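You operate a simulated robot arm through the tools that you are given. There is no shell and no other tool. Be economical: measure what you need, move in short steps, check, and stop when the job is done.

You are at the controls of a simulated two-armed robot. One attempt, no reset.

## Task
Ladle 100 mL from the white bowl into the marked beaker, then fill to 400 mL from the cream jug.
Fine: the jug on the table; lay the empty ladle on the table, the jug back; spill nothing. Set down upright: jug.

It is judged by the outcome, as a careful person would: the job done as asked, and still so three seconds after it is handed in. It fails if anything else is knocked over, pushed out of place, dropped, spilled or broken.

## Robot
Two 7-joint arms with fingered hands on one trunk that stands fixed in place. Base frame: the origin is at the foot of the trunk, x ahead of it, y to its left, z up; the work surface is at about z = 760. Readings come in mm, rad, newtons and seconds.
The left shoulder is at [25, 269, 1047], the right one opposite. Payload 5 kg a hand.
Tool frame (each hand has its own): the origin (TCP) lies between the finger pads and is the grasp point; the fingertips stand 42 mm ahead of it; z points along the fingers, y is the line along which they close. Largest opening 208 mm; the body of the gripper starts 119 mm behind the TCP. The gripper is a hand of 4 fingers: y runs from the thumb to the fingers, the wrist lies at [0, 0, -317] in the tool frame, and closing takes about 1.5 s.
Orientation is that of the tool frame in the base frame, as [roll, pitch, yaw] about the fixed x, y, z axes, in that order (R = Rz(yaw) Ry(pitch) Rx(roll)). With the fingers straight down and closing along the base's y, the tool's x points along the base's -x, its y along +y and its z along -z.

## Interface
- The arms move only by the tool play_rows. It takes "left_increments", "right_increments" or both (then of equal length, played together; a hand with none holds still); each is a list of rows, each a list of 6 numbers: the shift along the tool's x, y, z in units of 20 mm (1.0 is 20 mm), then the turn, a rotation vector about the tool's x, y, z in units of 5 degrees (1.0 is 5 degrees). In form: [[dx, dy, dz, ax, ay, az], ...]. A call has 1 to 8 rows; each row shifts and turns the commanded pose from where the row before left it, along the tool's axes as they then stand. "left_grip" and "right_grip" are, for a hand that has rows, the gripper command, from -1 (shut) to 1 (fully open), values between in proportion, set as the call begins (left out, the last holds). A call with a number of a shift or a turn outside -1 to 1 is refused whole. Rows are played at 5 a second. More than 50 mm and 0.15 rad between two rows, or a gripper value outside its range, and nothing of the call is played. A pose out of reach is approached as far as the arm can. The call stops where the force on the tool passes 40 N (or 10 N more than at its start, if that is more) or the arm is blocked; 0.2 s more then pass. The fingers move at their own pace (about 153 mm/s each) and stop on an object; they squeeze with about 23 N. The grip force told is the motor's: it shows also when the fingers shut on nothing. Time passes only in rows, and 0.2 s behind the last, so rows that do not move let the fingers close. The reply holds the time, the measured pose of the TCP, the force on the tool along the base axes, the opening and the grip force, in the units named above and with some noise, with the torque about the TCP (base axes, N m) and any sound that the robot's microphone picked up, and new pictures: "show" is both (left out), scene, wrist or none (wrist: the cameras of the hands that moved).
- Cameras (640 x 400 px; columns grow to the right, rows downward): "scene" is now at [168.4, 15.4, 1323.8]; the picture's right is [0.16, -0.99, 0.00], its down [-0.43, -0.07, -0.90] and it looks along [0.89, 0.14, -0.44] (base axes); focal length 286 px, centre (320, 200). "left" rides on the left gripper at [-93, 1, -146] in its tool frame; the picture's right is [-0.01, -1.00, 0.00], its down [0.84, -0.01, -0.54] and it looks along [0.54, -0.01, 0.84] (tool axes); focal length 280 px, centre (320, 200). "right" rides on the right gripper at [94, 1, -146] in its tool frame; the picture's right is [-0.01, 1.00, 0.00], its down [-0.84, -0.01, -0.54] and it looks along [-0.54, -0.01, 0.84] (tool axes); focal length 280 px, centre (320, 200). There is no depth. A picture from a camera that has moved, and an enlarged one, comes with that camera's place and axes in the base frame and with its lens.
- lift_body(by): slides the trunk up (or, below 0, down) by that many mm; the arms and the scene camera ride with it, the base frame stays. It gives what a move gives, with no picture.
- set_grasp(shape, hand): the hand has 4 fingers and takes this shape, open, in about a second: jaw (thumb against the fingers, like two jaws); tri (thumb and two fingers); tip (a fingertip pinch); poke (one finger out to press); point (the index stretched); flat (the hand flat); cup (the hand cupped); fist (a fist). The gripper value then closes the fingers along that shape, each until it touches; the sizes above hold for jaw. It gives what a move gives, with no picture.
- turn_head(pan, tilt): turns the head with the scene camera to pan (to the left, within 1.396 rad either way) and tilt (down, from -0.506 to 1.204), counted from straight ahead of the robot. It gives what a move gives, and a new picture of the scene camera.
- enlarge(camera, box): a new picture of the part [left, top, right, bottom] of that camera's present view, enlarged. No time passes.
- close_job(): hands the job in; it is judged then, once.

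Go step by step. Nothing tells you positions but the pictures and the camera data: compare them with the known pose of the tool, close in by small moves and look again before you grip or let go. The budget is 120 turns and 200 pictures, counting those below and the enlarged ones. Unless the task says otherwise, let go and move clear before handing in.

The tools are called as name(argument=value, ...) on one line, values as JSON. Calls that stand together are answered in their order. play_rows: Moves the arms, as the interface text tells. Its arguments: {"type":"object","properties":{"left_increments":{"type":"array","items":{"type":"array","items":{"type":"number"}}},"left_grip":{"type":"number"},"right_increments":{"type":"array","items":{"type":"array","items":{"type":"number"}}},"right_grip":{"type":"number"},"show":{"type":"string","enum":["both","scene","wrist","none"]}},"required":[]} The other tools are called the same way: lift_body (by) slides the trunk up or down; set_grasp (shape, hand) gives the hand a shape; turn_head (pan, tilt) turns the head that bears the scene camera; enlarge (camera, box) takes an enlarged picture of a part of a camera's view; close_job () hands the job in.

At the start:

```text
time_s: 0.0
left_tool_pos: [471.7, 321.5, 1220.8]
left_ee_rot: [-3.138, 0.0, -3.041]
left_wrist_force: [0.8, -0.2, -0.7]
left_ft_torque: [-0.01, 0.0, 0.02]
left_finger_gap: 208.0
left_finger_force: 0.1
left_shape: jaw
right_tool_pos: [648.3, -186.9, 1165.9]
right_ee_rot: [-3.14, 0.001, -3.045]
right_wrist_force: [-0.1, -0.9, 1.0]
right_ft_torque: [0.01, 0.01, -0.01]
right_finger_gap: 207.6
right_finger_force: 0.1
right_shape: jaw
trunk travel left (down, up): [-425.0, 196.0]
head pan, tilt: [0.161, 0.456]
```

scene: 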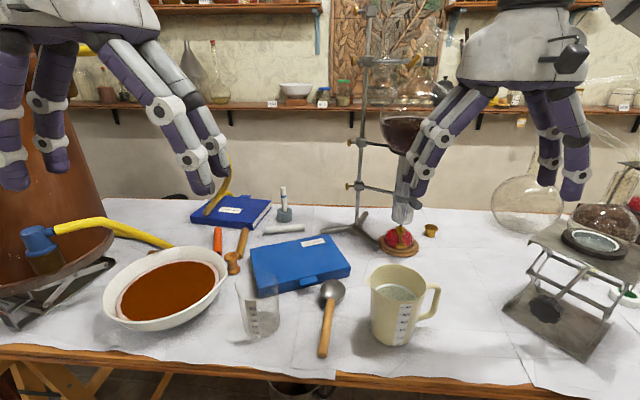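
right: 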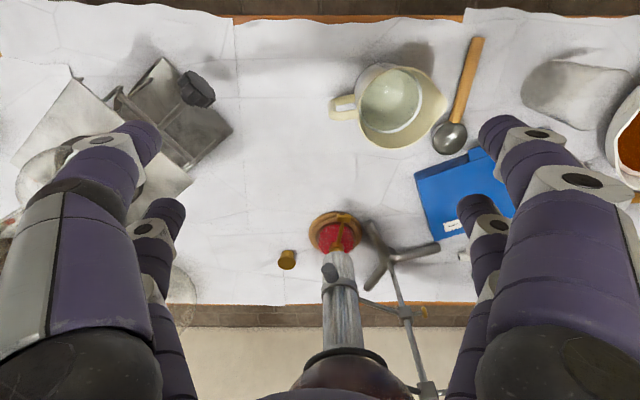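
left: 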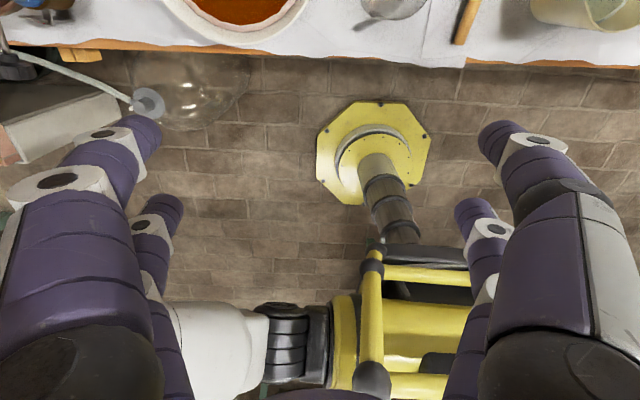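

I see the white bowl of red-brown liquid to the left, then the beaker, the ladle with its handle toward me, and the cream jug. I'll enlarge the picture for a closer look.

enlarge(camera="scene", box=[220, 230, 460, 380])

enlarge(camera="scene", box=[80, 220, 320, 370])

```text
2.67 times, centred on (340, 305) of scene
camera zoom: at [168.4, 15.4, 1323.8], right [0.16, -0.99, 0.0], down [-0.43, -0.07, -0.9], along [0.89, 0.14, -0.44], focal length 762 px, centre (267, -80)
```

zoom: 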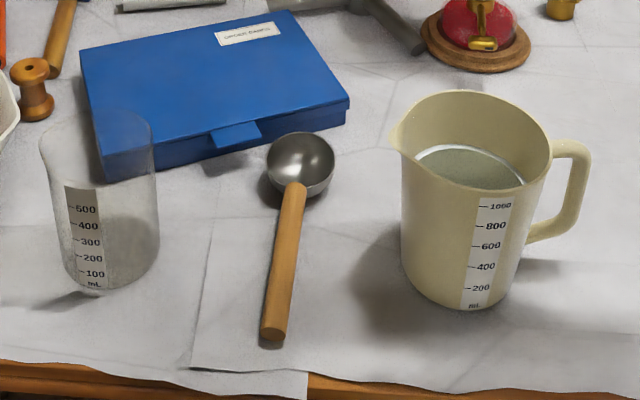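

```text
2.67 times, centred on (200, 295) of scene
camera zoom: at [168.4, 15.4, 1323.8], right [0.16, -0.99, 0.0], down [-0.43, -0.07, -0.9], along [0.89, 0.14, -0.44], focal length 762 px, centre (640, -53)
```

zoom: 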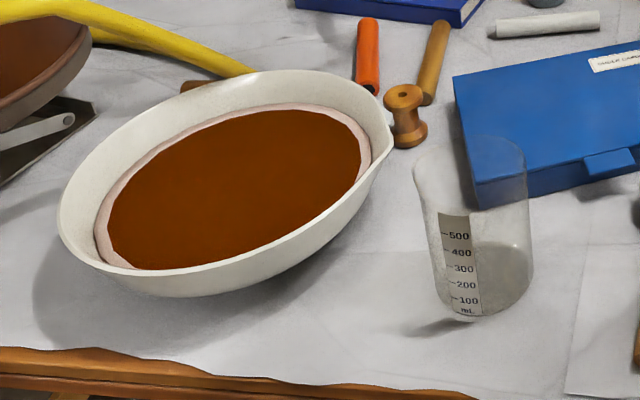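

The ladle lies near (561..725, 70), the beaker near (601, 225) and the jug near (647, -75) with its handle to -y. I'll move the right hand aside and bring the left one toward the ladle.

play_rows(left_increments=[[-0.367, -0.92, 0.79, 0, 0, 0], [-0.367, -0.92, 0.79, 0, 0, 0], [-0.367, -0.92, 0.79, 0, 0, 0], [-0.367, -0.92, 0.79, 0, 0, 0], [-0.367, -0.92, 0.79, 0, 0, 0], [-0.367, -0.92, 0.79, 0, 0, 0], [-0.367, -0.92, 0.79, 0, 0, 0]], right_increments=[[0.6, -1, 0, 0, 0, 0], [0.6, -1, 0, 0, 0, 0], [0.6, -1, 0, 0, 0, 0], [0.6, -1, 0, 0, 0, 0], [0.6, -1, 0, 0, 0, 0], [0.6, -1, 0, 0, 0, 0], [0.6, -1, 0, 0, 0, 0]], show="wrist")

```text
time_s: 1.6
left_tool_pos: [536.0, 198.1, 1108.5]
left_ee_rot: [-3.139, 0.0, -3.042]
left_wrist_force: [-0.4, -0.1, 0.5]
left_ft_torque: [0.03, -0.04, -0.03]
left_finger_gap: 207.7
left_finger_force: 0.0
left_shape: jaw
right_tool_pos: [578.4, -336.0, 1165.8]
right_ee_rot: [3.14, 0.001, -3.043]
right_wrist_force: [0.7, -1.3, -1.5]
right_ft_torque: [0.05, 0.05, 0.0]
right_finger_gap: 207.8
right_finger_force: 0.0
right_shape: jaw
trunk travel left (down, up): [-425.0, 196.0]
head pan, tilt: [0.161, 0.456]
camera right: at [486.1, -344.3, 1311.7], right [-0.08, 1.0, 0.0], down [0.84, 0.07, 0.54], along [0.54, 0.05, -0.84], focal length 280 px, centre (320, 200)
camera left: at [629.2, 208.2, 1255.0], right [0.12, -0.99, 0.0], down [-0.84, -0.1, 0.54], along [-0.54, -0.06, -0.84], focal length 280 px, centre (320, 200)
```

right: 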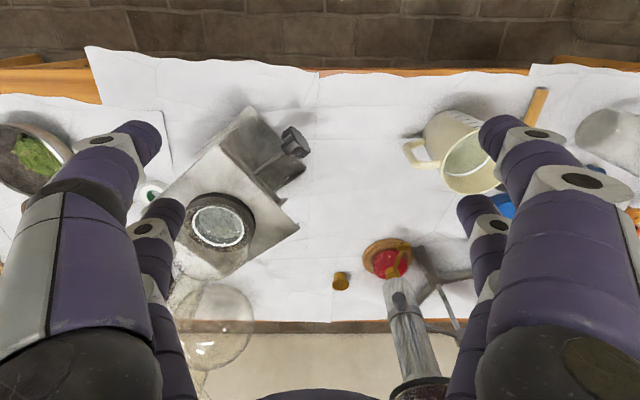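
left: 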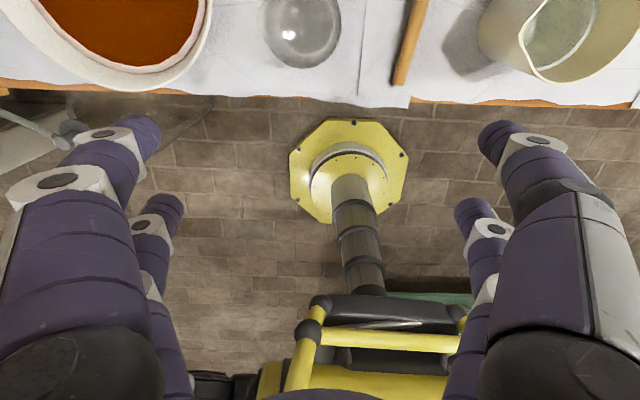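

The handle end is confirmed at about (563, 72). I'll partly close the left hand and hover over the handle.

play_rows(left_increments=[[-0.256, -0.825, 1, 0, 0, 0], [-0.256, -0.825, 1, 0, 0, 0], [-0.256, -0.825, 1, 0, 0, 0], [-0.256, -0.825, 1, 0, 0, 0], [-0.256, -0.825, 1, 0, 0, 0], [-0.256, -0.825, 1, 0, 0, 0], [-0.256, -0.825, 1, 0, 0, 0.67], [-0.256, -0.825, 1, 0, 0, 0.67]], left_grip=-0.3)

```text
time_s: 3.4
left_tool_pos: [589.6, 70.1, 950.1]
left_ee_rot: [-3.139, -0.001, 3.125]
left_wrist_force: [0.6, -0.3, -0.3]
left_ft_torque: [-0.01, 0.01, -0.03]
left_finger_gap: 73.3
left_finger_force: 0.0
left_shape: jaw
right_tool_pos: [578.1, -335.7, 1166.3]
right_ee_rot: [-3.142, -0.001, -3.044]
right_wrist_force: [0.4, -0.2, -0.1]
right_ft_torque: [0.05, 0.05, 0.0]
right_finger_gap: 208.0
right_finger_force: 0.1
right_shape: jaw
trunk travel left (down, up): [-425.0, 196.0]
head pan, tilt: [0.161, 0.456]
camera scene: at [168.7, 15.2, 1323.7], right [0.16, -0.99, 0.0], down [-0.43, -0.07, -0.9], along [0.89, 0.14, -0.44], focal length 286 px, centre (320, 200)
camera left: at [683.3, 70.1, 1096.1], right [0.0, -1.0, 0.0], down [-0.84, 0.0, 0.54], along [-0.54, 0.0, -0.84], focal length 280 px, centre (320, 200)
```

scene: 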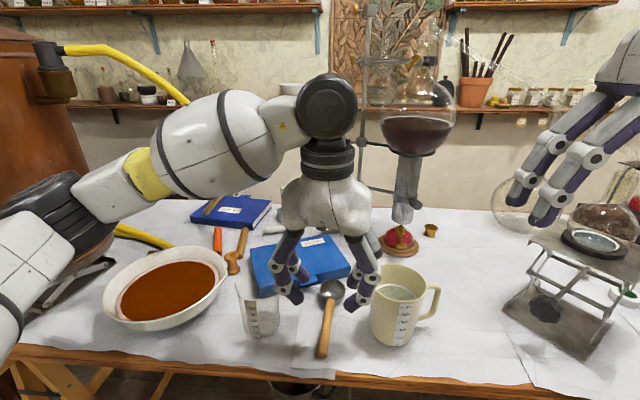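
left: 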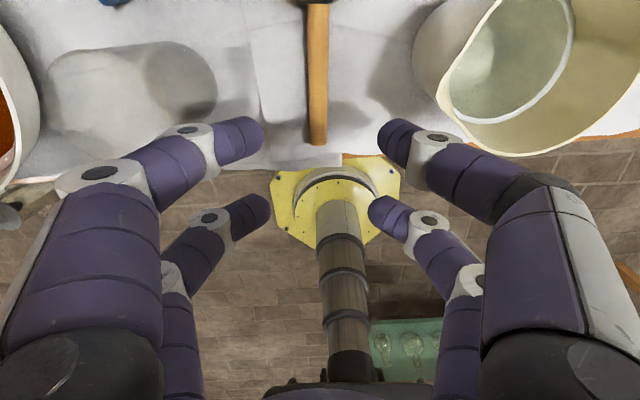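

The handle runs along x at y≈72, and the jug spout tip is at about z 888, below my palm at grasp height. I'll lower onto the handle.

play_rows(left_increments=[[-0.1, 0.02, 1, 0, 0, 0], [-0.1, 0.02, 1, 0, 0, 0], [-0.1, 0.02, 1, 0, 0, 0], [-0.1, 0.02, 1, 0, 0, 0], [0, 0.02, 1, 0, 0, 0], [0, 0, 1, 0, 0, 0], [0, 0, 0.5, 0, 0, 0], [0, 0, 0.4, 0, 0, 0]])

```text
time_s: 5.2
left_tool_pos: [596.8, 72.5, 810.4]
left_ee_rot: [3.141, -0.002, 3.125]
left_wrist_force: [0.2, -0.3, 0.7]
left_ft_torque: [-0.02, -0.02, 0.0]
left_finger_gap: 72.9
left_finger_force: 0.0
left_shape: jaw
right_tool_pos: [578.9, -335.5, 1167.3]
right_ee_rot: [-3.142, 0.0, -3.043]
right_wrist_force: [-0.7, 0.0, 0.0]
right_ft_torque: [-0.01, -0.01, 0.02]
right_finger_gap: 207.8
right_finger_force: 0.1
right_shape: jaw
trunk travel left (down, up): [-425.0, 196.0]
head pan, tilt: [0.161, 0.456]
camera scene: at [168.3, 15.5, 1323.8], right [0.16, -0.99, 0.0], down [-0.43, -0.07, -0.9], along [0.89, 0.14, -0.44], focal length 286 px, centre (320, 200)
camera left: at [690.5, 72.2, 957.1], right [0.0, -1.0, 0.0], down [-0.84, 0.0, 0.54], along [-0.54, 0.0, -0.84], focal length 280 px, centre (320, 200)
```

scene: 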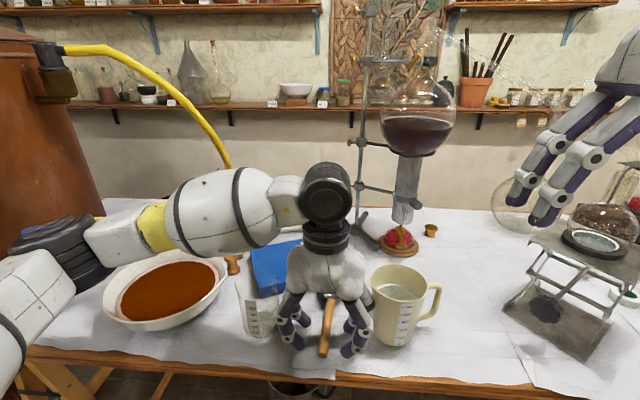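
left: 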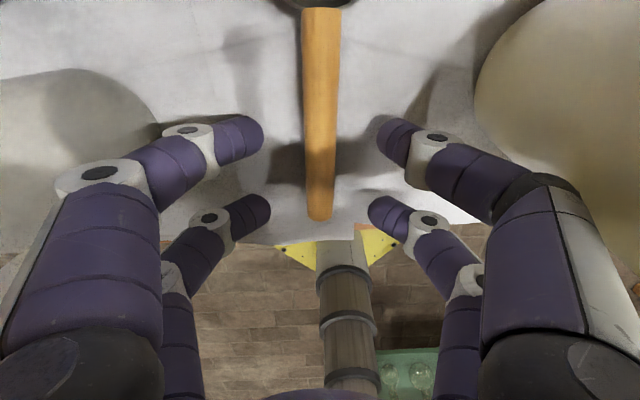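

The handle sits centred between the finger pairs. I'll lower a touch more and close.

play_rows(left_increments=[[0, 0, 0.2, 0, 0, 0], [0, 0, 0, 0, 0, 0], [0, 0, 0, 0, 0, 0], [0, 0, 0, 0, 0, 0], [0, 0, 0, 0, 0, 0], [0, 0, 0, 0, 0, 0], [0, 0, 0, 0, 0, 0]], left_grip=-1, show="wrist")

```text
time_s: 6.8
left_tool_pos: [596.4, 73.4, 807.5]
left_ee_rot: [-3.14, 0.0, 3.126]
left_wrist_force: [0.0, -0.6, 0.4]
left_ft_torque: [-0.01, 0.07, -0.03]
left_finger_gap: 14.6
left_finger_force: 22.4
left_shape: jaw
right_tool_pos: [578.7, -335.1, 1166.6]
right_ee_rot: [-3.141, 0.0, -3.044]
right_wrist_force: [0.1, 0.7, -0.5]
right_ft_torque: [0.02, 0.03, 0.0]
right_finger_gap: 207.7
right_finger_force: 0.0
right_shape: jaw
trunk travel left (down, up): [-425.0, 196.0]
head pan, tilt: [0.161, 0.456]
camera left: at [690.6, 72.5, 953.4], right [0.0, -1.0, 0.0], down [-0.84, 0.0, 0.54], along [-0.54, 0.0, -0.84], focal length 280 px, centre (320, 200)
```

left: 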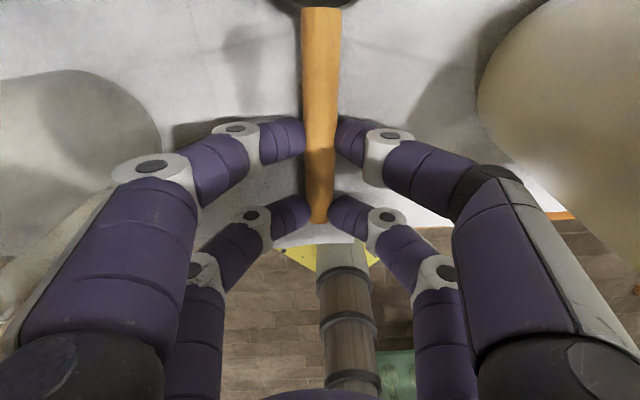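

Gripped at gap 14.6 with 22 N. I'll lift straight up and check that the ladle follows.

play_rows(left_increments=[[0, 0, -0.5, 0, 0, 0], [0, 0, -1, 0, 0, 0], [0, 0, -1, 0, 0, 0], [0, 0, -1, 0, 0, 0], [0, 0, -1, 0, 0, 0], [0, 0, -1, 0, 0, 0], [0, 0, -1, 0, 0, 0], [0, 0, -1, 0, 0, 0]])

```text
time_s: 8.6
left_tool_pos: [596.2, 73.3, 957.2]
left_ee_rot: [-3.139, 0.001, 3.126]
left_wrist_force: [-0.6, 0.0, -1.1]
left_ft_torque: [0.0, 0.09, 0.0]
left_finger_gap: 14.3
left_finger_force: 23.1
left_shape: jaw
right_tool_pos: [577.0, -335.4, 1166.5]
right_ee_rot: [-3.141, -0.001, -3.044]
right_wrist_force: [-1.1, 0.0, 0.1]
right_ft_torque: [0.01, 0.01, 0.01]
right_finger_gap: 207.9
right_finger_force: 0.1
right_shape: jaw
trunk travel left (down, up): [-425.0, 196.0]
head pan, tilt: [0.161, 0.456]
camera scene: at [168.2, 15.4, 1323.8], right [0.16, -0.99, 0.0], down [-0.43, -0.07, -0.9], along [0.89, 0.14, -0.44], focal length 286 px, centre (320, 200)
camera left: at [691.3, 72.3, 1103.7], right [0.0, -1.0, 0.0], down [-0.84, 0.0, 0.54], along [-0.54, 0.0, -0.84], focal length 280 px, centre (320, 200)
```

scene: 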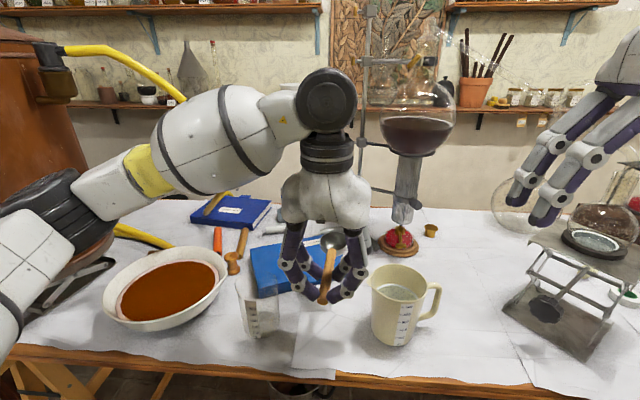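
left: 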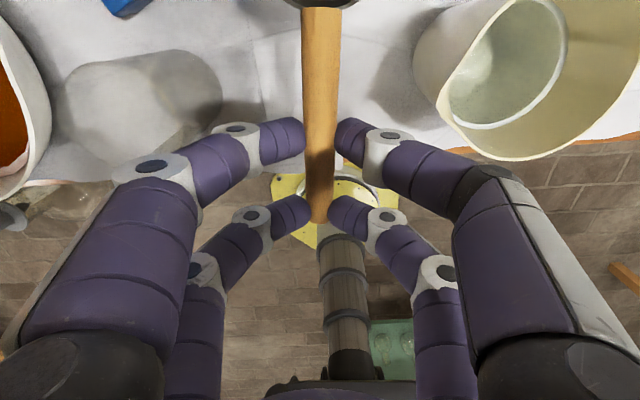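

The ladle is held firmly. I'll enlarge to get its geometry in the hand.

enlarge(camera="scene", box=[270, 200, 390, 320])

enlarge(camera="left", box=[240, 0, 400, 100])

```text
3.33 times, centred on (330, 260) of scene
camera zoom: at [168.2, 15.4, 1323.8], right [0.16, -0.99, 0.0], down [-0.43, -0.07, -0.9], along [0.89, 0.14, -0.44], focal length 952 px, centre (287, 0)
```

zoom: 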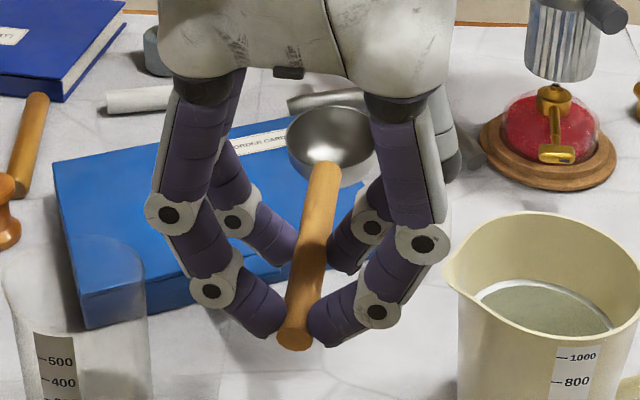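

```text
4.00 times, centred on (320, 50) of left
camera zoom: at [691.3, 72.3, 1103.7], right [0.0, -1.0, 0.0], down [-0.84, 0.0, 0.54], along [-0.54, 0.0, -0.84], focal length 1122 px, centre (320, 800)
```

zoom: 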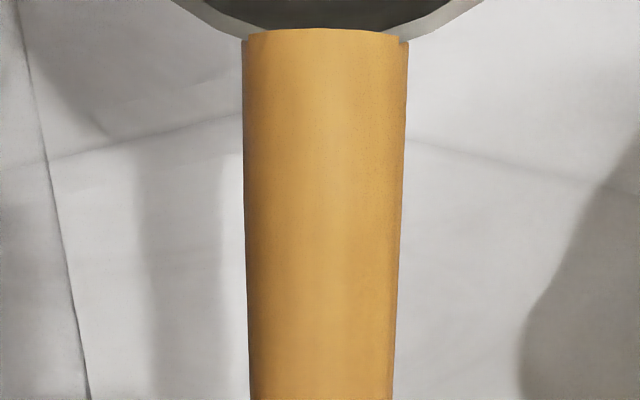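

enlarge(camera="scene", box=[315, 222, 350, 262])

enlarge(camera="scene", box=[90, 235, 240, 335])

```text
10.00 times, centred on (332, 242) of scene
camera zoom: at [168.2, 15.4, 1323.8], right [0.16, -0.99, 0.0], down [-0.43, -0.07, -0.9], along [0.89, 0.14, -0.44], focal length 2856 px, centre (195, -220)
```

zoom: 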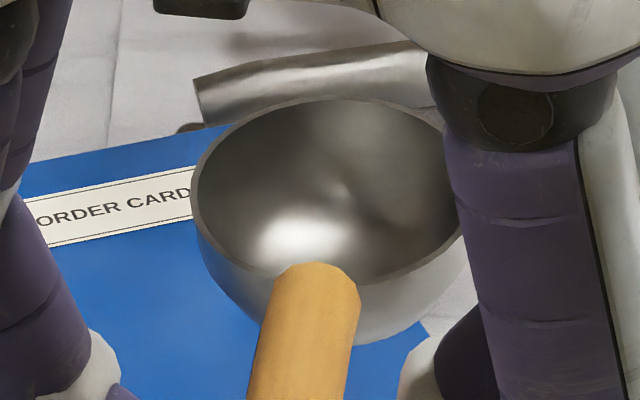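

```text
4.00 times, centred on (165, 285) of scene
camera zoom: at [168.2, 15.4, 1323.8], right [0.16, -0.99, 0.0], down [-0.43, -0.07, -0.9], along [0.89, 0.14, -0.44], focal length 1142 px, centre (940, -140)
```

zoom: 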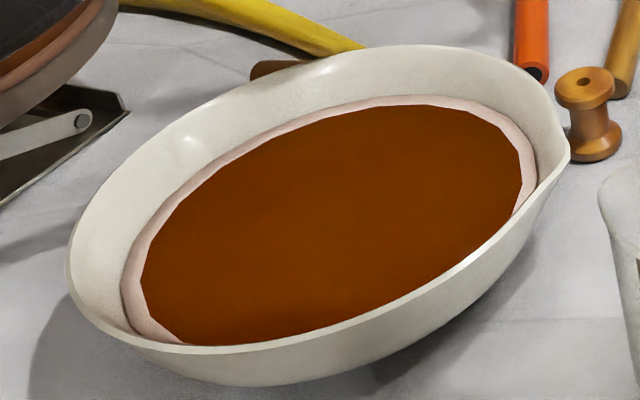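

The ladle bowl is about 62 mm across, roughly 50 mL, so two scoops should do it. I'll carry it up and over the beaker to look at the white bowl from above.

play_rows(left_increments=[[0, 0, -1, 0, 0, 0], [0, 0.3, -1, 0, 0, 0], [0, 1, -1, 0, 0, 0], [0, 1, -1, 0, 0, 0], [0, 1, -1, 0, 0, 0], [0, 1, 0, 0, 0, 0], [0, 1, 0, 0, 0, 0], [0, 1, 0, 0, 0, 0]], show="none")

play_rows(left_increments=[[0, 1, 0, 0, 0, 0], [0, 1, 0, 0, 0, 0], [0, 1, 0, 0, 0, 0], [0, 1, 0, 0, 0, 0], [-0.5, 1, 0, 0, 0, 0], [-0.5, 1, 0, 0, 0, 0], [-0.5, 1, 0, 0, 0, 0], [0, 1, 0, 0, 0, 0]], show="none")

play_rows(left_increments=[[0, 1, 0, 0, 0, 0], [0, 1, 0, 0, 0, 0], [0, 1, 0, 0, 0, 0], [0, 1, 0, 0, 0, 0], [0, 1, 0, 0, 0, 0], [0, 0.5, 0, 0, 0, 0]])

```text
time_s: 10.4
left_tool_pos: [599.8, 200.7, 1057.0]
left_ee_rot: [-3.14, -0.002, 3.128]
left_wrist_force: [1.4, -0.7, -1.0]
left_ft_torque: [-0.05, 0.04, 0.01]
left_finger_gap: 14.4
left_finger_force: 23.3
left_shape: jaw
right_tool_pos: [579.0, -334.3, 1167.3]
right_ee_rot: [3.141, 0.001, -3.044]
right_wrist_force: [0.4, 0.2, 0.1]
right_ft_torque: [-0.06, -0.03, 0.01]
right_finger_gap: 207.7
right_finger_force: 0.1
right_shape: jaw
trunk travel left (down, up): [-425.0, 196.0]
head pan, tilt: [0.161, 0.456]
```

```text
time_s: 12.2
left_tool_pos: [630.7, 359.8, 1055.9]
left_ee_rot: [-3.139, -0.001, 3.126]
left_wrist_force: [-0.5, 0.4, -0.1]
left_ft_torque: [-0.01, 0.13, 0.03]
left_finger_gap: 14.6
left_finger_force: 23.0
left_shape: jaw
right_tool_pos: [578.4, -335.6, 1166.3]
right_ee_rot: [-3.141, 0.0, -3.045]
right_wrist_force: [-0.5, -0.2, -0.1]
right_ft_torque: [-0.06, -0.02, 0.0]
right_finger_gap: 207.8
right_finger_force: 0.0
right_shape: jaw
trunk travel left (down, up): [-425.0, 196.0]
head pan, tilt: [0.161, 0.456]
```

```text
time_s: 13.6
left_tool_pos: [632.1, 468.2, 1059.0]
left_ee_rot: [-3.141, 0.001, 3.125]
left_wrist_force: [-0.3, 0.0, -1.4]
left_ft_torque: [-0.02, 0.09, 0.01]
left_finger_gap: 14.3
left_finger_force: 22.6
left_shape: jaw
right_tool_pos: [578.9, -335.0, 1167.1]
right_ee_rot: [3.141, 0.0, -3.045]
right_wrist_force: [0.4, 0.4, 0.3]
right_ft_torque: [-0.01, -0.05, -0.02]
right_finger_gap: 207.8
right_finger_force: 0.1
right_shape: jaw
trunk travel left (down, up): [-425.0, 196.0]
head pan, tilt: [0.161, 0.456]
camera scene: at [168.2, 15.5, 1323.8], right [0.16, -0.99, 0.0], down [-0.43, -0.07, -0.9], along [0.89, 0.14, -0.44], focal length 286 px, centre (320, 200)
camera left: at [727.3, 467.9, 1203.3], right [0.0, -1.0, 0.0], down [-0.84, 0.0, 0.54], along [-0.54, 0.0, -0.84], focal length 280 px, centre (320, 200)
```

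scene: 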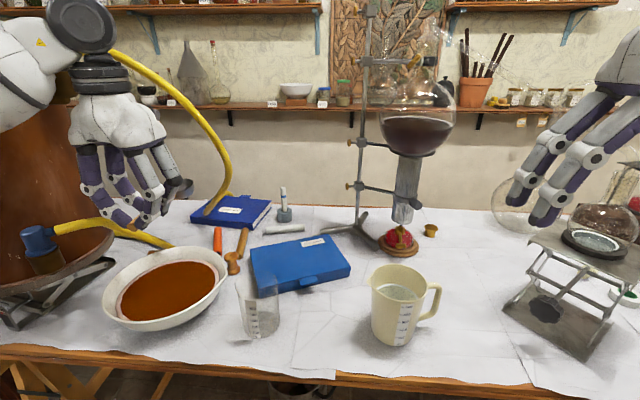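
left: 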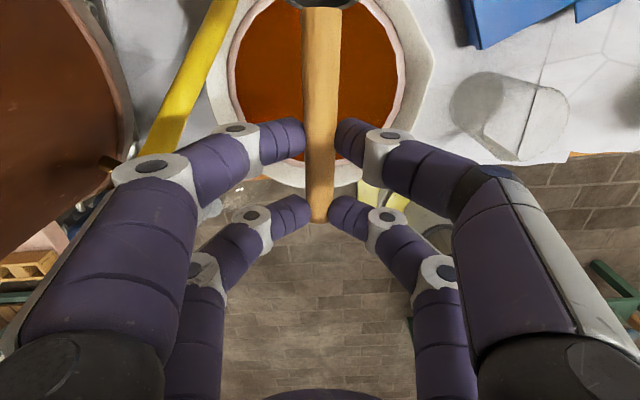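

The white bowl's centre is about (650, 466), its rim is at z≈841 with radius ≈133, and the liquid surface is at z≈814. I'll position behind and above it and tilt the ladle tip down 30°.

play_rows(left_increments=[[0.9, 0, 0.9, 0, 0, 0], [0.9, 0, 0.9, 0, 0, 0], [0.9, 0, 1, 0, 1, 0], [0.9, 0, 1, 0, 1, 0], [0, 0, 0, 0, 1, 0], [0, 0, 0, 0, 1, 0], [0, 0, 0, 0, 1, 0], [0, 0, 0, 0, 1, 0]])

```text
time_s: 15.4
left_tool_pos: [560.5, 468.4, 983.0]
left_ee_rot: [-3.141, -0.525, 3.125]
left_wrist_force: [0.6, -0.1, -1.5]
left_ft_torque: [0.02, 0.1, 0.0]
left_finger_gap: 14.4
left_finger_force: 22.9
left_shape: jaw
right_tool_pos: [578.1, -334.7, 1166.8]
right_ee_rot: [-3.14, 0.0, -3.042]
right_wrist_force: [1.1, -0.5, 0.2]
right_ft_torque: [-0.01, -0.02, -0.02]
right_finger_gap: 207.8
right_finger_force: 0.1
right_shape: jaw
trunk travel left (down, up): [-425.0, 196.0]
head pan, tilt: [0.161, 0.456]
camera scene: at [168.5, 15.2, 1323.7], right [0.16, -0.99, 0.0], down [-0.43, -0.07, -0.9], along [0.89, 0.14, -0.44], focal length 286 px, centre (320, 200)
camera left: at [714.2, 467.9, 1062.2], right [0.0, -1.0, -0.01], down [-0.46, 0.0, 0.89], along [-0.89, 0.0, -0.46], focal length 280 px, centre (320, 200)
```

scene: 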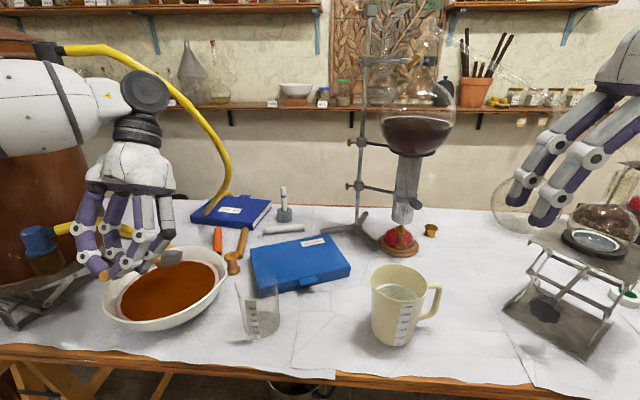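
left: 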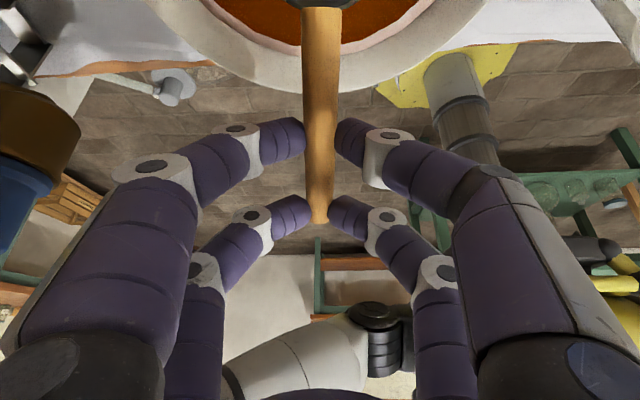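

turn_head(pan=0.6, tilt=0.65)

enlarge(camera="scene", box=[200, 130, 440, 280])

```text
time_s: 16.3
left_tool_pos: [559.0, 469.9, 984.2]
left_ee_rot: [-3.14, -0.523, 3.126]
left_wrist_force: [-0.3, 0.2, -1.0]
left_ft_torque: [0.01, 0.06, -0.02]
left_finger_gap: 14.5
left_finger_force: 22.7
left_shape: jaw
right_tool_pos: [579.4, -336.2, 1166.4]
right_ee_rot: [3.142, 0.0, -3.045]
right_wrist_force: [-0.9, 0.9, 0.9]
right_ft_torque: [0.01, 0.0, -0.01]
right_finger_gap: 207.9
right_finger_force: 0.1
right_shape: jaw
trunk travel left (down, up): [-425.0, 196.0]
head pan, tilt: [0.6, 0.649]
camera scene: at [149.4, 49.9, 1306.5], right [0.56, -0.83, 0.0], down [-0.5, -0.34, -0.8], along [0.66, 0.45, -0.6], focal length 286 px, centre (320, 200)
```

scene: 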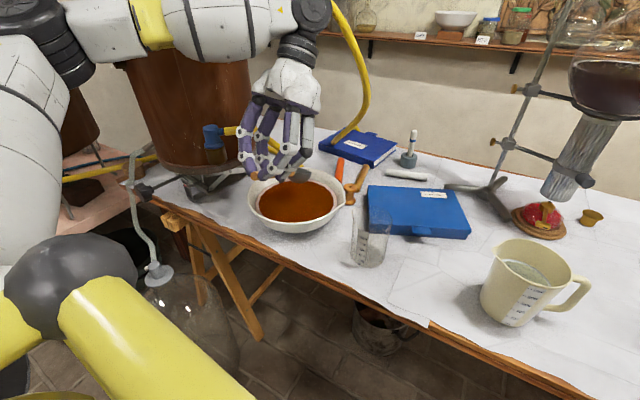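

```text
2.67 times, centred on (320, 205) of scene
camera zoom: at [149.4, 49.9, 1306.5], right [0.56, -0.83, 0.0], down [-0.5, -0.34, -0.8], along [0.66, 0.45, -0.6], focal length 762 px, centre (320, 187)
```

zoom: 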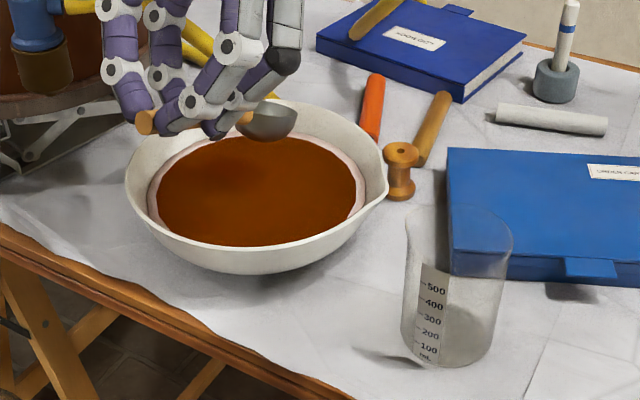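

This view agrees with the geometry, and the ladle is above the liquid. I'll lower it in with the tip down.

play_rows(left_increments=[[-0.5, 0, 0.866, 0, 0, 0], [-0.5, 0, 0.866, 0, 0, 0], [-0.5, 0, 0.866, 0, 0, 0], [-0.25, 0, 0.433, 0, 0, 0], [-0.25, 0, 0.433, 0, 0, 0], [-0.15, 0, 0.26, 0, 0, 0]], show="none")

enlarge(camera="scene", box=[230, 130, 390, 250])

```text
time_s: 17.7
left_tool_pos: [557.7, 470.7, 897.0]
left_ee_rot: [-3.14, -0.524, 3.127]
left_wrist_force: [0.4, 0.2, -2.8]
left_ft_torque: [-0.02, 0.11, -0.01]
left_finger_gap: 14.4
left_finger_force: 22.7
left_shape: jaw
right_tool_pos: [579.3, -334.0, 1167.8]
right_ee_rot: [3.141, 0.0, -3.045]
right_wrist_force: [0.5, 0.1, 0.0]
right_ft_torque: [0.0, 0.02, 0.02]
right_finger_gap: 207.9
right_finger_force: 0.2
right_shape: jaw
trunk travel left (down, up): [-425.0, 196.0]
head pan, tilt: [0.6, 0.649]
```

```text
3.33 times, centred on (310, 190) of scene
camera zoom: at [149.6, 49.9, 1306.4], right [0.56, -0.83, 0.0], down [-0.5, -0.34, -0.8], along [0.66, 0.45, -0.6], focal length 952 px, centre (353, 233)
```

zoom: 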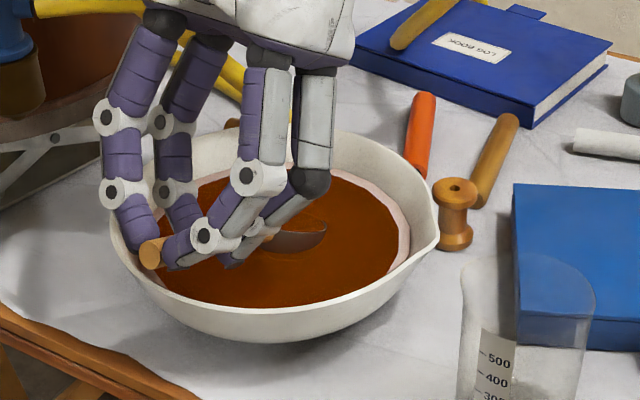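

The ladle is in the liquid and filled through the tip side. I'll tilt it back gradually while rising, keeping the handle clear of the rim.

play_rows(left_increments=[[0.18, 0, 0.36, 0, -1, 0], [0, 0, 0, 0, 0, 0], [0.16, 0, 0.02, 0, -0.5, 0], [0.16, 0, 0.02, 0, -0.5, 0], [0.17, 0, -0.47, 0, 0, 0], [0.17, 0, -0.47, 0, 0, 0]], show="none")

enlarge(camera="scene", box=[230, 130, 390, 250])

```text
time_s: 19.1
left_tool_pos: [545.8, 470.0, 915.0]
left_ee_rot: [-3.139, -0.349, 3.126]
left_wrist_force: [-0.1, -0.3, -1.6]
left_ft_torque: [0.04, 0.08, -0.01]
left_finger_gap: 14.5
left_finger_force: 23.0
left_shape: jaw
right_tool_pos: [578.4, -335.8, 1167.6]
right_ee_rot: [3.14, 0.0, -3.043]
right_wrist_force: [-0.4, 0.4, 0.3]
right_ft_torque: [-0.01, -0.04, 0.0]
right_finger_gap: 208.0
right_finger_force: 0.0
right_shape: jaw
trunk travel left (down, up): [-425.0, 196.0]
head pan, tilt: [0.6, 0.649]
```

```text
3.33 times, centred on (310, 190) of scene
camera zoom: at [149.1, 49.8, 1306.5], right [0.56, -0.83, 0.0], down [-0.5, -0.34, -0.8], along [0.66, 0.45, -0.6], focal length 952 px, centre (353, 233)
```

zoom: 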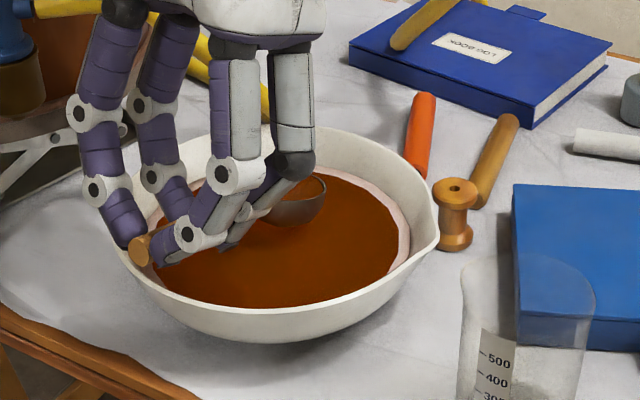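

Liquid is in the ladle. I'll rise further and level it, then inspect.

play_rows(left_increments=[[0.25, 0, -0.7, 0, 0, 0], [0.342, 0, -0.94, 0, -0.6, 0], [0.29, 0, -0.95, 0, -0.7, 0], [0.23, 0, -0.97, 0, -0.7, 0], [0.17, 0, -0.97, 0, -0.7, 0], [0.12, 0, -0.99, 0, 0, 0]], show="none")

enlarge(camera="scene", box=[240, 100, 340, 180])

```text
time_s: 20.5
left_tool_pos: [546.7, 468.8, 1028.8]
left_ee_rot: [-3.141, -0.113, 3.126]
left_wrist_force: [0.0, -0.1, -1.5]
left_ft_torque: [0.01, 0.08, -0.06]
left_finger_gap: 14.2
left_finger_force: 22.7
left_shape: jaw
right_tool_pos: [579.5, -335.9, 1166.7]
right_ee_rot: [3.14, -0.002, -3.044]
right_wrist_force: [0.2, 0.2, 0.1]
right_ft_torque: [0.09, -0.09, 0.0]
right_finger_gap: 208.0
right_finger_force: 0.0
right_shape: jaw
trunk travel left (down, up): [-425.0, 196.0]
head pan, tilt: [0.6, 0.649]
```

```text
5.00 times, centred on (290, 140) of scene
camera zoom: at [149.0, 49.5, 1306.6], right [0.56, -0.83, 0.0], down [-0.5, -0.34, -0.8], along [0.66, 0.45, -0.6], focal length 1428 px, centre (470, 500)
```

zoom: 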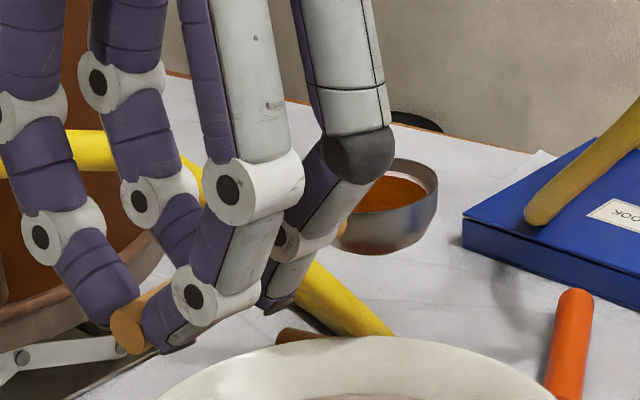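

The ladle is nicely full. I'll carry it level to over the beaker at about (606, 223).

play_rows(left_increments=[[0.21, -0.4, 0.02, 0, 0, 0], [0.21, -0.8, 0.02, 0, 0, 0], [0.21, -0.8, 0.02, 0, 0, 0], [0.21, -0.8, 0.02, 0, 0, 0], [0.21, -0.8, 0.02, 0, 0, 0], [0.21, -0.8, 0.02, 0, 0, 0], [0.21, -0.8, 0.02, 0, 0, 0], [0.21, -0.8, 0.02, 0, 0, 0]], show="none")

play_rows(left_increments=[[0.21, -0.8, 0.02, 0, 0, 0], [0.21, -0.8, 0.02, 0, 0, 0], [0.21, -0.8, 0.02, 0, 0, 0], [0.21, -0.8, 0.02, 0, 0, 0], [0.21, -0.8, 0.4, 0, 0, 0], [0.21, -0.8, 0.5, 0, 0, 0], [0.21, -0.8, 0.5, 0, 0, 0], [0.1, -0.7, 0.2, 0, 0, 0]])

```text
time_s: 22.3
left_tool_pos: [510.6, 349.4, 1029.6]
left_ee_rot: [-3.14, -0.112, 3.125]
left_wrist_force: [-0.3, 0.4, -1.5]
left_ft_torque: [0.07, 0.14, -0.02]
left_finger_gap: 14.4
left_finger_force: 22.8
left_shape: jaw
right_tool_pos: [578.2, -335.6, 1166.4]
right_ee_rot: [3.142, -0.001, -3.044]
right_wrist_force: [-0.1, -1.0, 0.1]
right_ft_torque: [0.06, 0.0, 0.01]
right_finger_gap: 208.1
right_finger_force: 0.0
right_shape: jaw
trunk travel left (down, up): [-425.0, 196.0]
head pan, tilt: [0.6, 0.649]
```

```text
time_s: 24.1
left_tool_pos: [474.8, 225.0, 1000.8]
left_ee_rot: [-3.139, -0.113, 3.126]
left_wrist_force: [0.1, -0.2, -0.7]
left_ft_torque: [-0.01, 0.12, 0.04]
left_finger_gap: 14.4
left_finger_force: 22.2
left_shape: jaw
right_tool_pos: [577.6, -335.2, 1167.5]
right_ee_rot: [-3.142, -0.001, -3.043]
right_wrist_force: [0.2, -0.4, -1.0]
right_ft_torque: [0.07, 0.03, -0.01]
right_finger_gap: 207.8
right_finger_force: 0.1
right_shape: jaw
trunk travel left (down, up): [-425.0, 196.0]
head pan, tilt: [0.6, 0.649]
camera scene: at [149.5, 49.7, 1306.4], right [0.56, -0.83, 0.0], down [-0.5, -0.34, -0.8], along [0.66, 0.45, -0.6], focal length 286 px, centre (320, 200)
camera left: at [584.5, 224.3, 1133.9], right [0.0, -1.0, 0.0], down [-0.78, 0.0, 0.63], along [-0.63, 0.0, -0.78], focal length 280 px, centre (320, 200)
```

scene: 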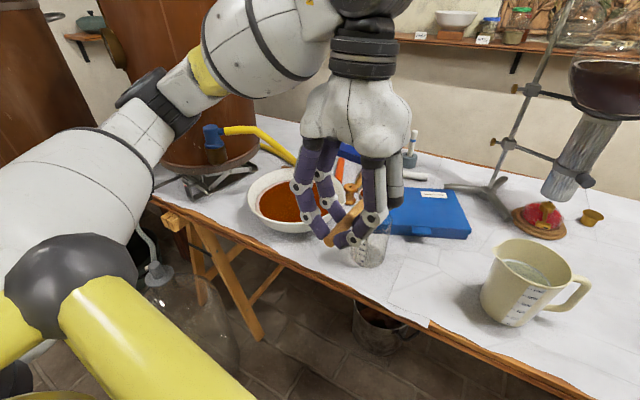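
left: 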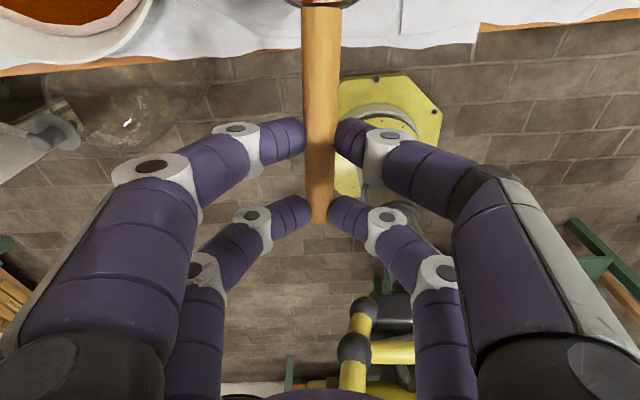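

enlarge(camera="scene", box=[310, 150, 430, 280])

```text
3.08 times, centred on (370, 215) of scene
camera zoom: at [149.5, 49.7, 1306.4], right [0.56, -0.83, 0.0], down [-0.5, -0.34, -0.8], along [0.66, 0.45, -0.6], focal length 879 px, centre (166, 154)
```

zoom: 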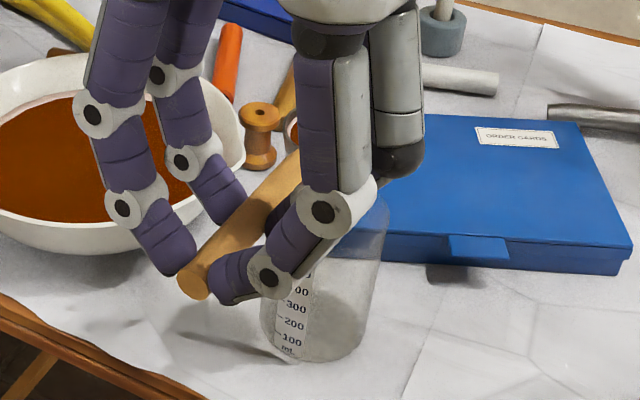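

The ladle projects directly over the beaker as computed. I'll lower a little and begin rolling it to pour.

play_rows(left_increments=[[-0.2, -0.3, 0.4, 0, 0, 0], [-0.05, -0.25, 0.4, 0, 0, 0], [0, 0, 0, 0.8, 0, 0.09], [0, 0, 0, 0.8, 0, 0.09], [0, 0, 0, 0.8, 0, 0.09], [0, 0, 0, 0.8, 0, 0.09], [0, 0.1, -0.05, 0.8, 0, 0.09], [0, 0.1, -0.05, 0.8, 0, 0.09]], show="none")

enlarge(camera="scene", box=[310, 150, 430, 280])

```text
time_s: 25.9
left_tool_pos: [477.0, 218.5, 982.8]
left_ee_rot: [-2.716, -0.104, 3.081]
left_wrist_force: [0.5, -0.2, -1.3]
left_ft_torque: [0.02, 0.13, 0.02]
left_finger_gap: 14.2
left_finger_force: 22.9
left_shape: jaw
right_tool_pos: [578.4, -334.5, 1165.4]
right_ee_rot: [-3.141, 0.001, -3.044]
right_wrist_force: [0.3, 0.6, -0.6]
right_ft_torque: [-0.02, 0.01, -0.01]
right_finger_gap: 208.0
right_finger_force: 0.1
right_shape: jaw
trunk travel left (down, up): [-425.0, 196.0]
head pan, tilt: [0.6, 0.649]
```

```text
3.08 times, centred on (370, 215) of scene
camera zoom: at [149.5, 50.1, 1306.4], right [0.57, -0.82, 0.0], down [-0.5, -0.34, -0.8], along [0.66, 0.45, -0.6], focal length 879 px, centre (166, 154)
```

zoom: 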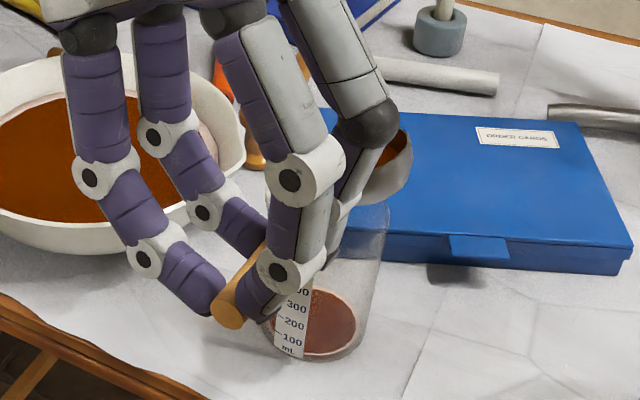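

The pour goes cleanly into the beaker. I'll continue the roll while compensating in y.

play_rows(left_increments=[[0, 0.14, -0.08, 1, 0, 0.1], [0, 0.13, -0.1, 1, 0, 0.1], [0, 0.12, -0.12, 1, 0, 0.1], [0, 0.11, -0.13, 1, 0, 0.1], [0, 0.1, -0.14, 1, 0, 0.1], [0, 0.09, -0.15, 1, 0, 0.1], [0, 0.07, -0.15, 1, 0, 0.1], [0, 0.06, -0.16, 1, 0, 0.1]])

enlarge(camera="scene", box=[310, 150, 430, 280])

```text
time_s: 27.7
left_tool_pos: [480.4, 244.9, 988.6]
left_ee_rot: [-2.011, -0.056, 3.032]
left_wrist_force: [0.0, 0.6, -1.2]
left_ft_torque: [0.02, 0.11, -0.02]
left_finger_gap: 14.3
left_finger_force: 22.9
left_shape: jaw
right_tool_pos: [580.4, -334.4, 1166.8]
right_ee_rot: [3.141, 0.001, -3.044]
right_wrist_force: [-0.2, 0.5, -0.1]
right_ft_torque: [-0.05, 0.02, -0.02]
right_finger_gap: 207.7
right_finger_force: 0.2
right_shape: jaw
trunk travel left (down, up): [-425.0, 196.0]
head pan, tilt: [0.6, 0.649]
camera scene: at [149.5, 50.1, 1306.4], right [0.57, -0.82, 0.0], down [-0.5, -0.34, -0.8], along [0.66, 0.45, -0.6], focal length 286 px, centre (320, 200)
camera left: at [591.2, 366.1, 1044.0], right [0.02, -0.43, 0.9], down [-0.77, 0.57, 0.29], along [-0.64, -0.7, -0.32], focal length 280 px, centre (320, 200)
```

scene: 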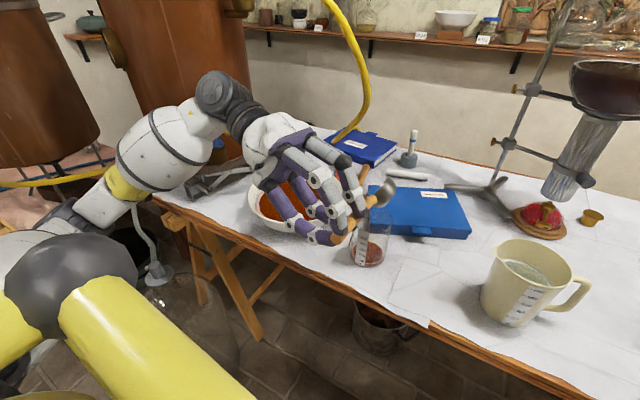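
left: 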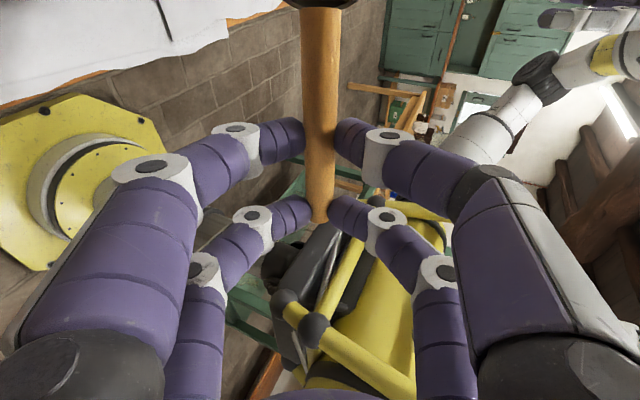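

```text
3.08 times, centred on (370, 215) of scene
camera zoom: at [149.5, 50.1, 1306.4], right [0.57, -0.82, 0.0], down [-0.5, -0.34, -0.8], along [0.66, 0.45, -0.6], focal length 879 px, centre (166, 154)
```

zoom: 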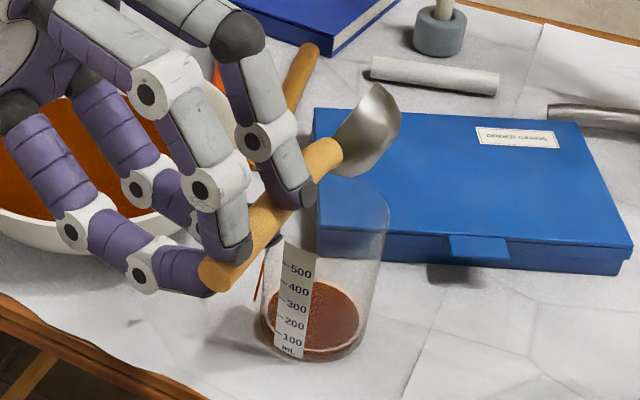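

enlarge(camera="scene", box=[335, 215, 395, 275])

```text
6.67 times, centred on (365, 245) of scene
camera zoom: at [149.5, 50.1, 1306.4], right [0.57, -0.82, 0.0], down [-0.5, -0.34, -0.8], along [0.66, 0.45, -0.6], focal length 1904 px, centre (20, -100)
```

zoom: 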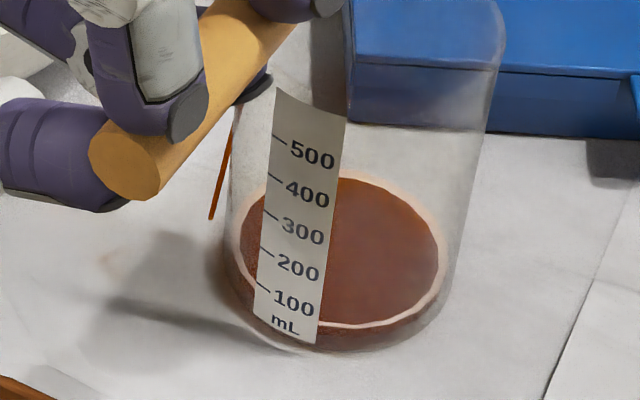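

There's a thin stream visible beside the beaker wall. I'll hold still briefly and look again before rolling any further.

play_rows(left_increments=[[0, 0, 0, 0, 0, 0]], show="none")

enlarge(camera="scene", box=[335, 215, 395, 275])

enlarge(camera="scene", box=[380, 155, 450, 215])

```text
time_s: 28.1
left_tool_pos: [481.1, 244.9, 988.8]
left_ee_rot: [-2.012, -0.056, 3.032]
left_wrist_force: [-0.2, 0.2, -2.4]
left_ft_torque: [0.04, 0.1, 0.03]
left_finger_gap: 14.2
left_finger_force: 23.0
left_shape: jaw
right_tool_pos: [579.2, -335.4, 1166.1]
right_ee_rot: [-3.141, 0.001, -3.042]
right_wrist_force: [-1.1, 0.4, -0.3]
right_ft_torque: [0.04, 0.0, 0.0]
right_finger_gap: 207.9
right_finger_force: 0.1
right_shape: jaw
trunk travel left (down, up): [-425.0, 196.0]
head pan, tilt: [0.6, 0.649]
```

```text
6.67 times, centred on (365, 245) of scene
camera zoom: at [149.4, 49.8, 1306.4], right [0.57, -0.82, 0.0], down [-0.5, -0.34, -0.8], along [0.66, 0.45, -0.6], focal length 1904 px, centre (20, -100)
```

zoom: 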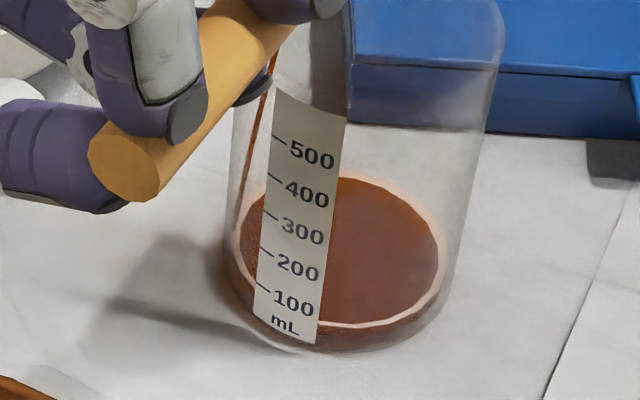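

```text
6.67 times, centred on (415, 185) of scene
camera zoom: at [149.4, 49.8, 1306.4], right [0.57, -0.82, 0.0], down [-0.5, -0.34, -0.8], along [0.66, 0.45, -0.6], focal length 1904 px, centre (-313, 300)
```

zoom: 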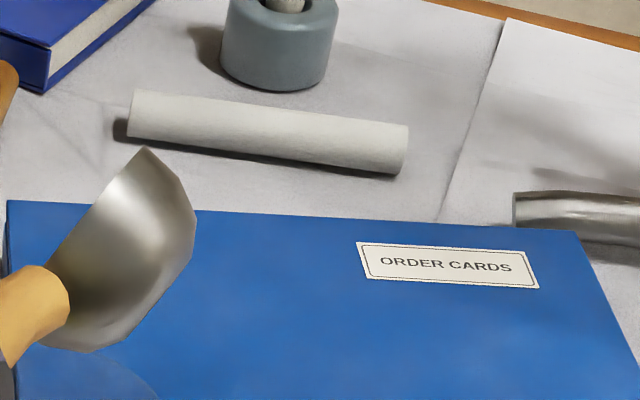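

The stream now lands inside but near the left wall. I'll shift the ladle 20 mm toward -y and finish pouring slowly.

play_rows(left_increments=[[0, -0.42, 0.9, 0, 0, 0], [0, 0, 0, 0.4, 0, 0.04], [0, 0, 0, 0.4, 0, 0.04], [0, 0, 0, 0.4, 0, 0.04], [0, 0.05, -0.12, 0.5, 0, 0.05], [0, 0.05, -0.12, 0.5, 0, 0.05], [0, 0.04, -0.12, 0.5, 0, 0.05], [0, 0.03, -0.12, 0.5, 0, 0.05]], show="none")

enlarge(camera="scene", box=[320, 165, 440, 275])

```text
time_s: 29.9
left_tool_pos: [478.6, 234.7, 987.0]
left_ee_rot: [-1.734, -0.029, 3.024]
left_wrist_force: [0.4, -0.3, -0.7]
left_ft_torque: [0.07, 0.07, -0.01]
left_finger_gap: 14.1
left_finger_force: 22.9
left_shape: jaw
right_tool_pos: [577.9, -335.6, 1166.4]
right_ee_rot: [-3.141, 0.0, -3.045]
right_wrist_force: [0.5, 0.2, 0.7]
right_ft_torque: [-0.01, 0.04, -0.01]
right_finger_gap: 207.9
right_finger_force: 0.0
right_shape: jaw
trunk travel left (down, up): [-425.0, 196.0]
head pan, tilt: [0.6, 0.649]
```

```text
3.64 times, centred on (380, 220) of scene
camera zoom: at [149.4, 49.9, 1306.4], right [0.56, -0.83, 0.0], down [-0.5, -0.34, -0.8], along [0.66, 0.45, -0.6], focal length 1038 px, centre (102, 127)
```

zoom: 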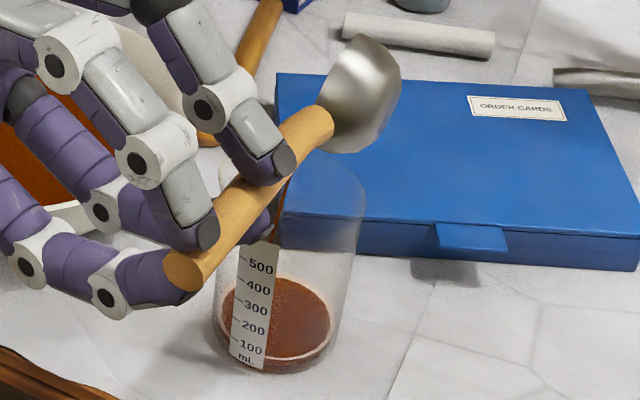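

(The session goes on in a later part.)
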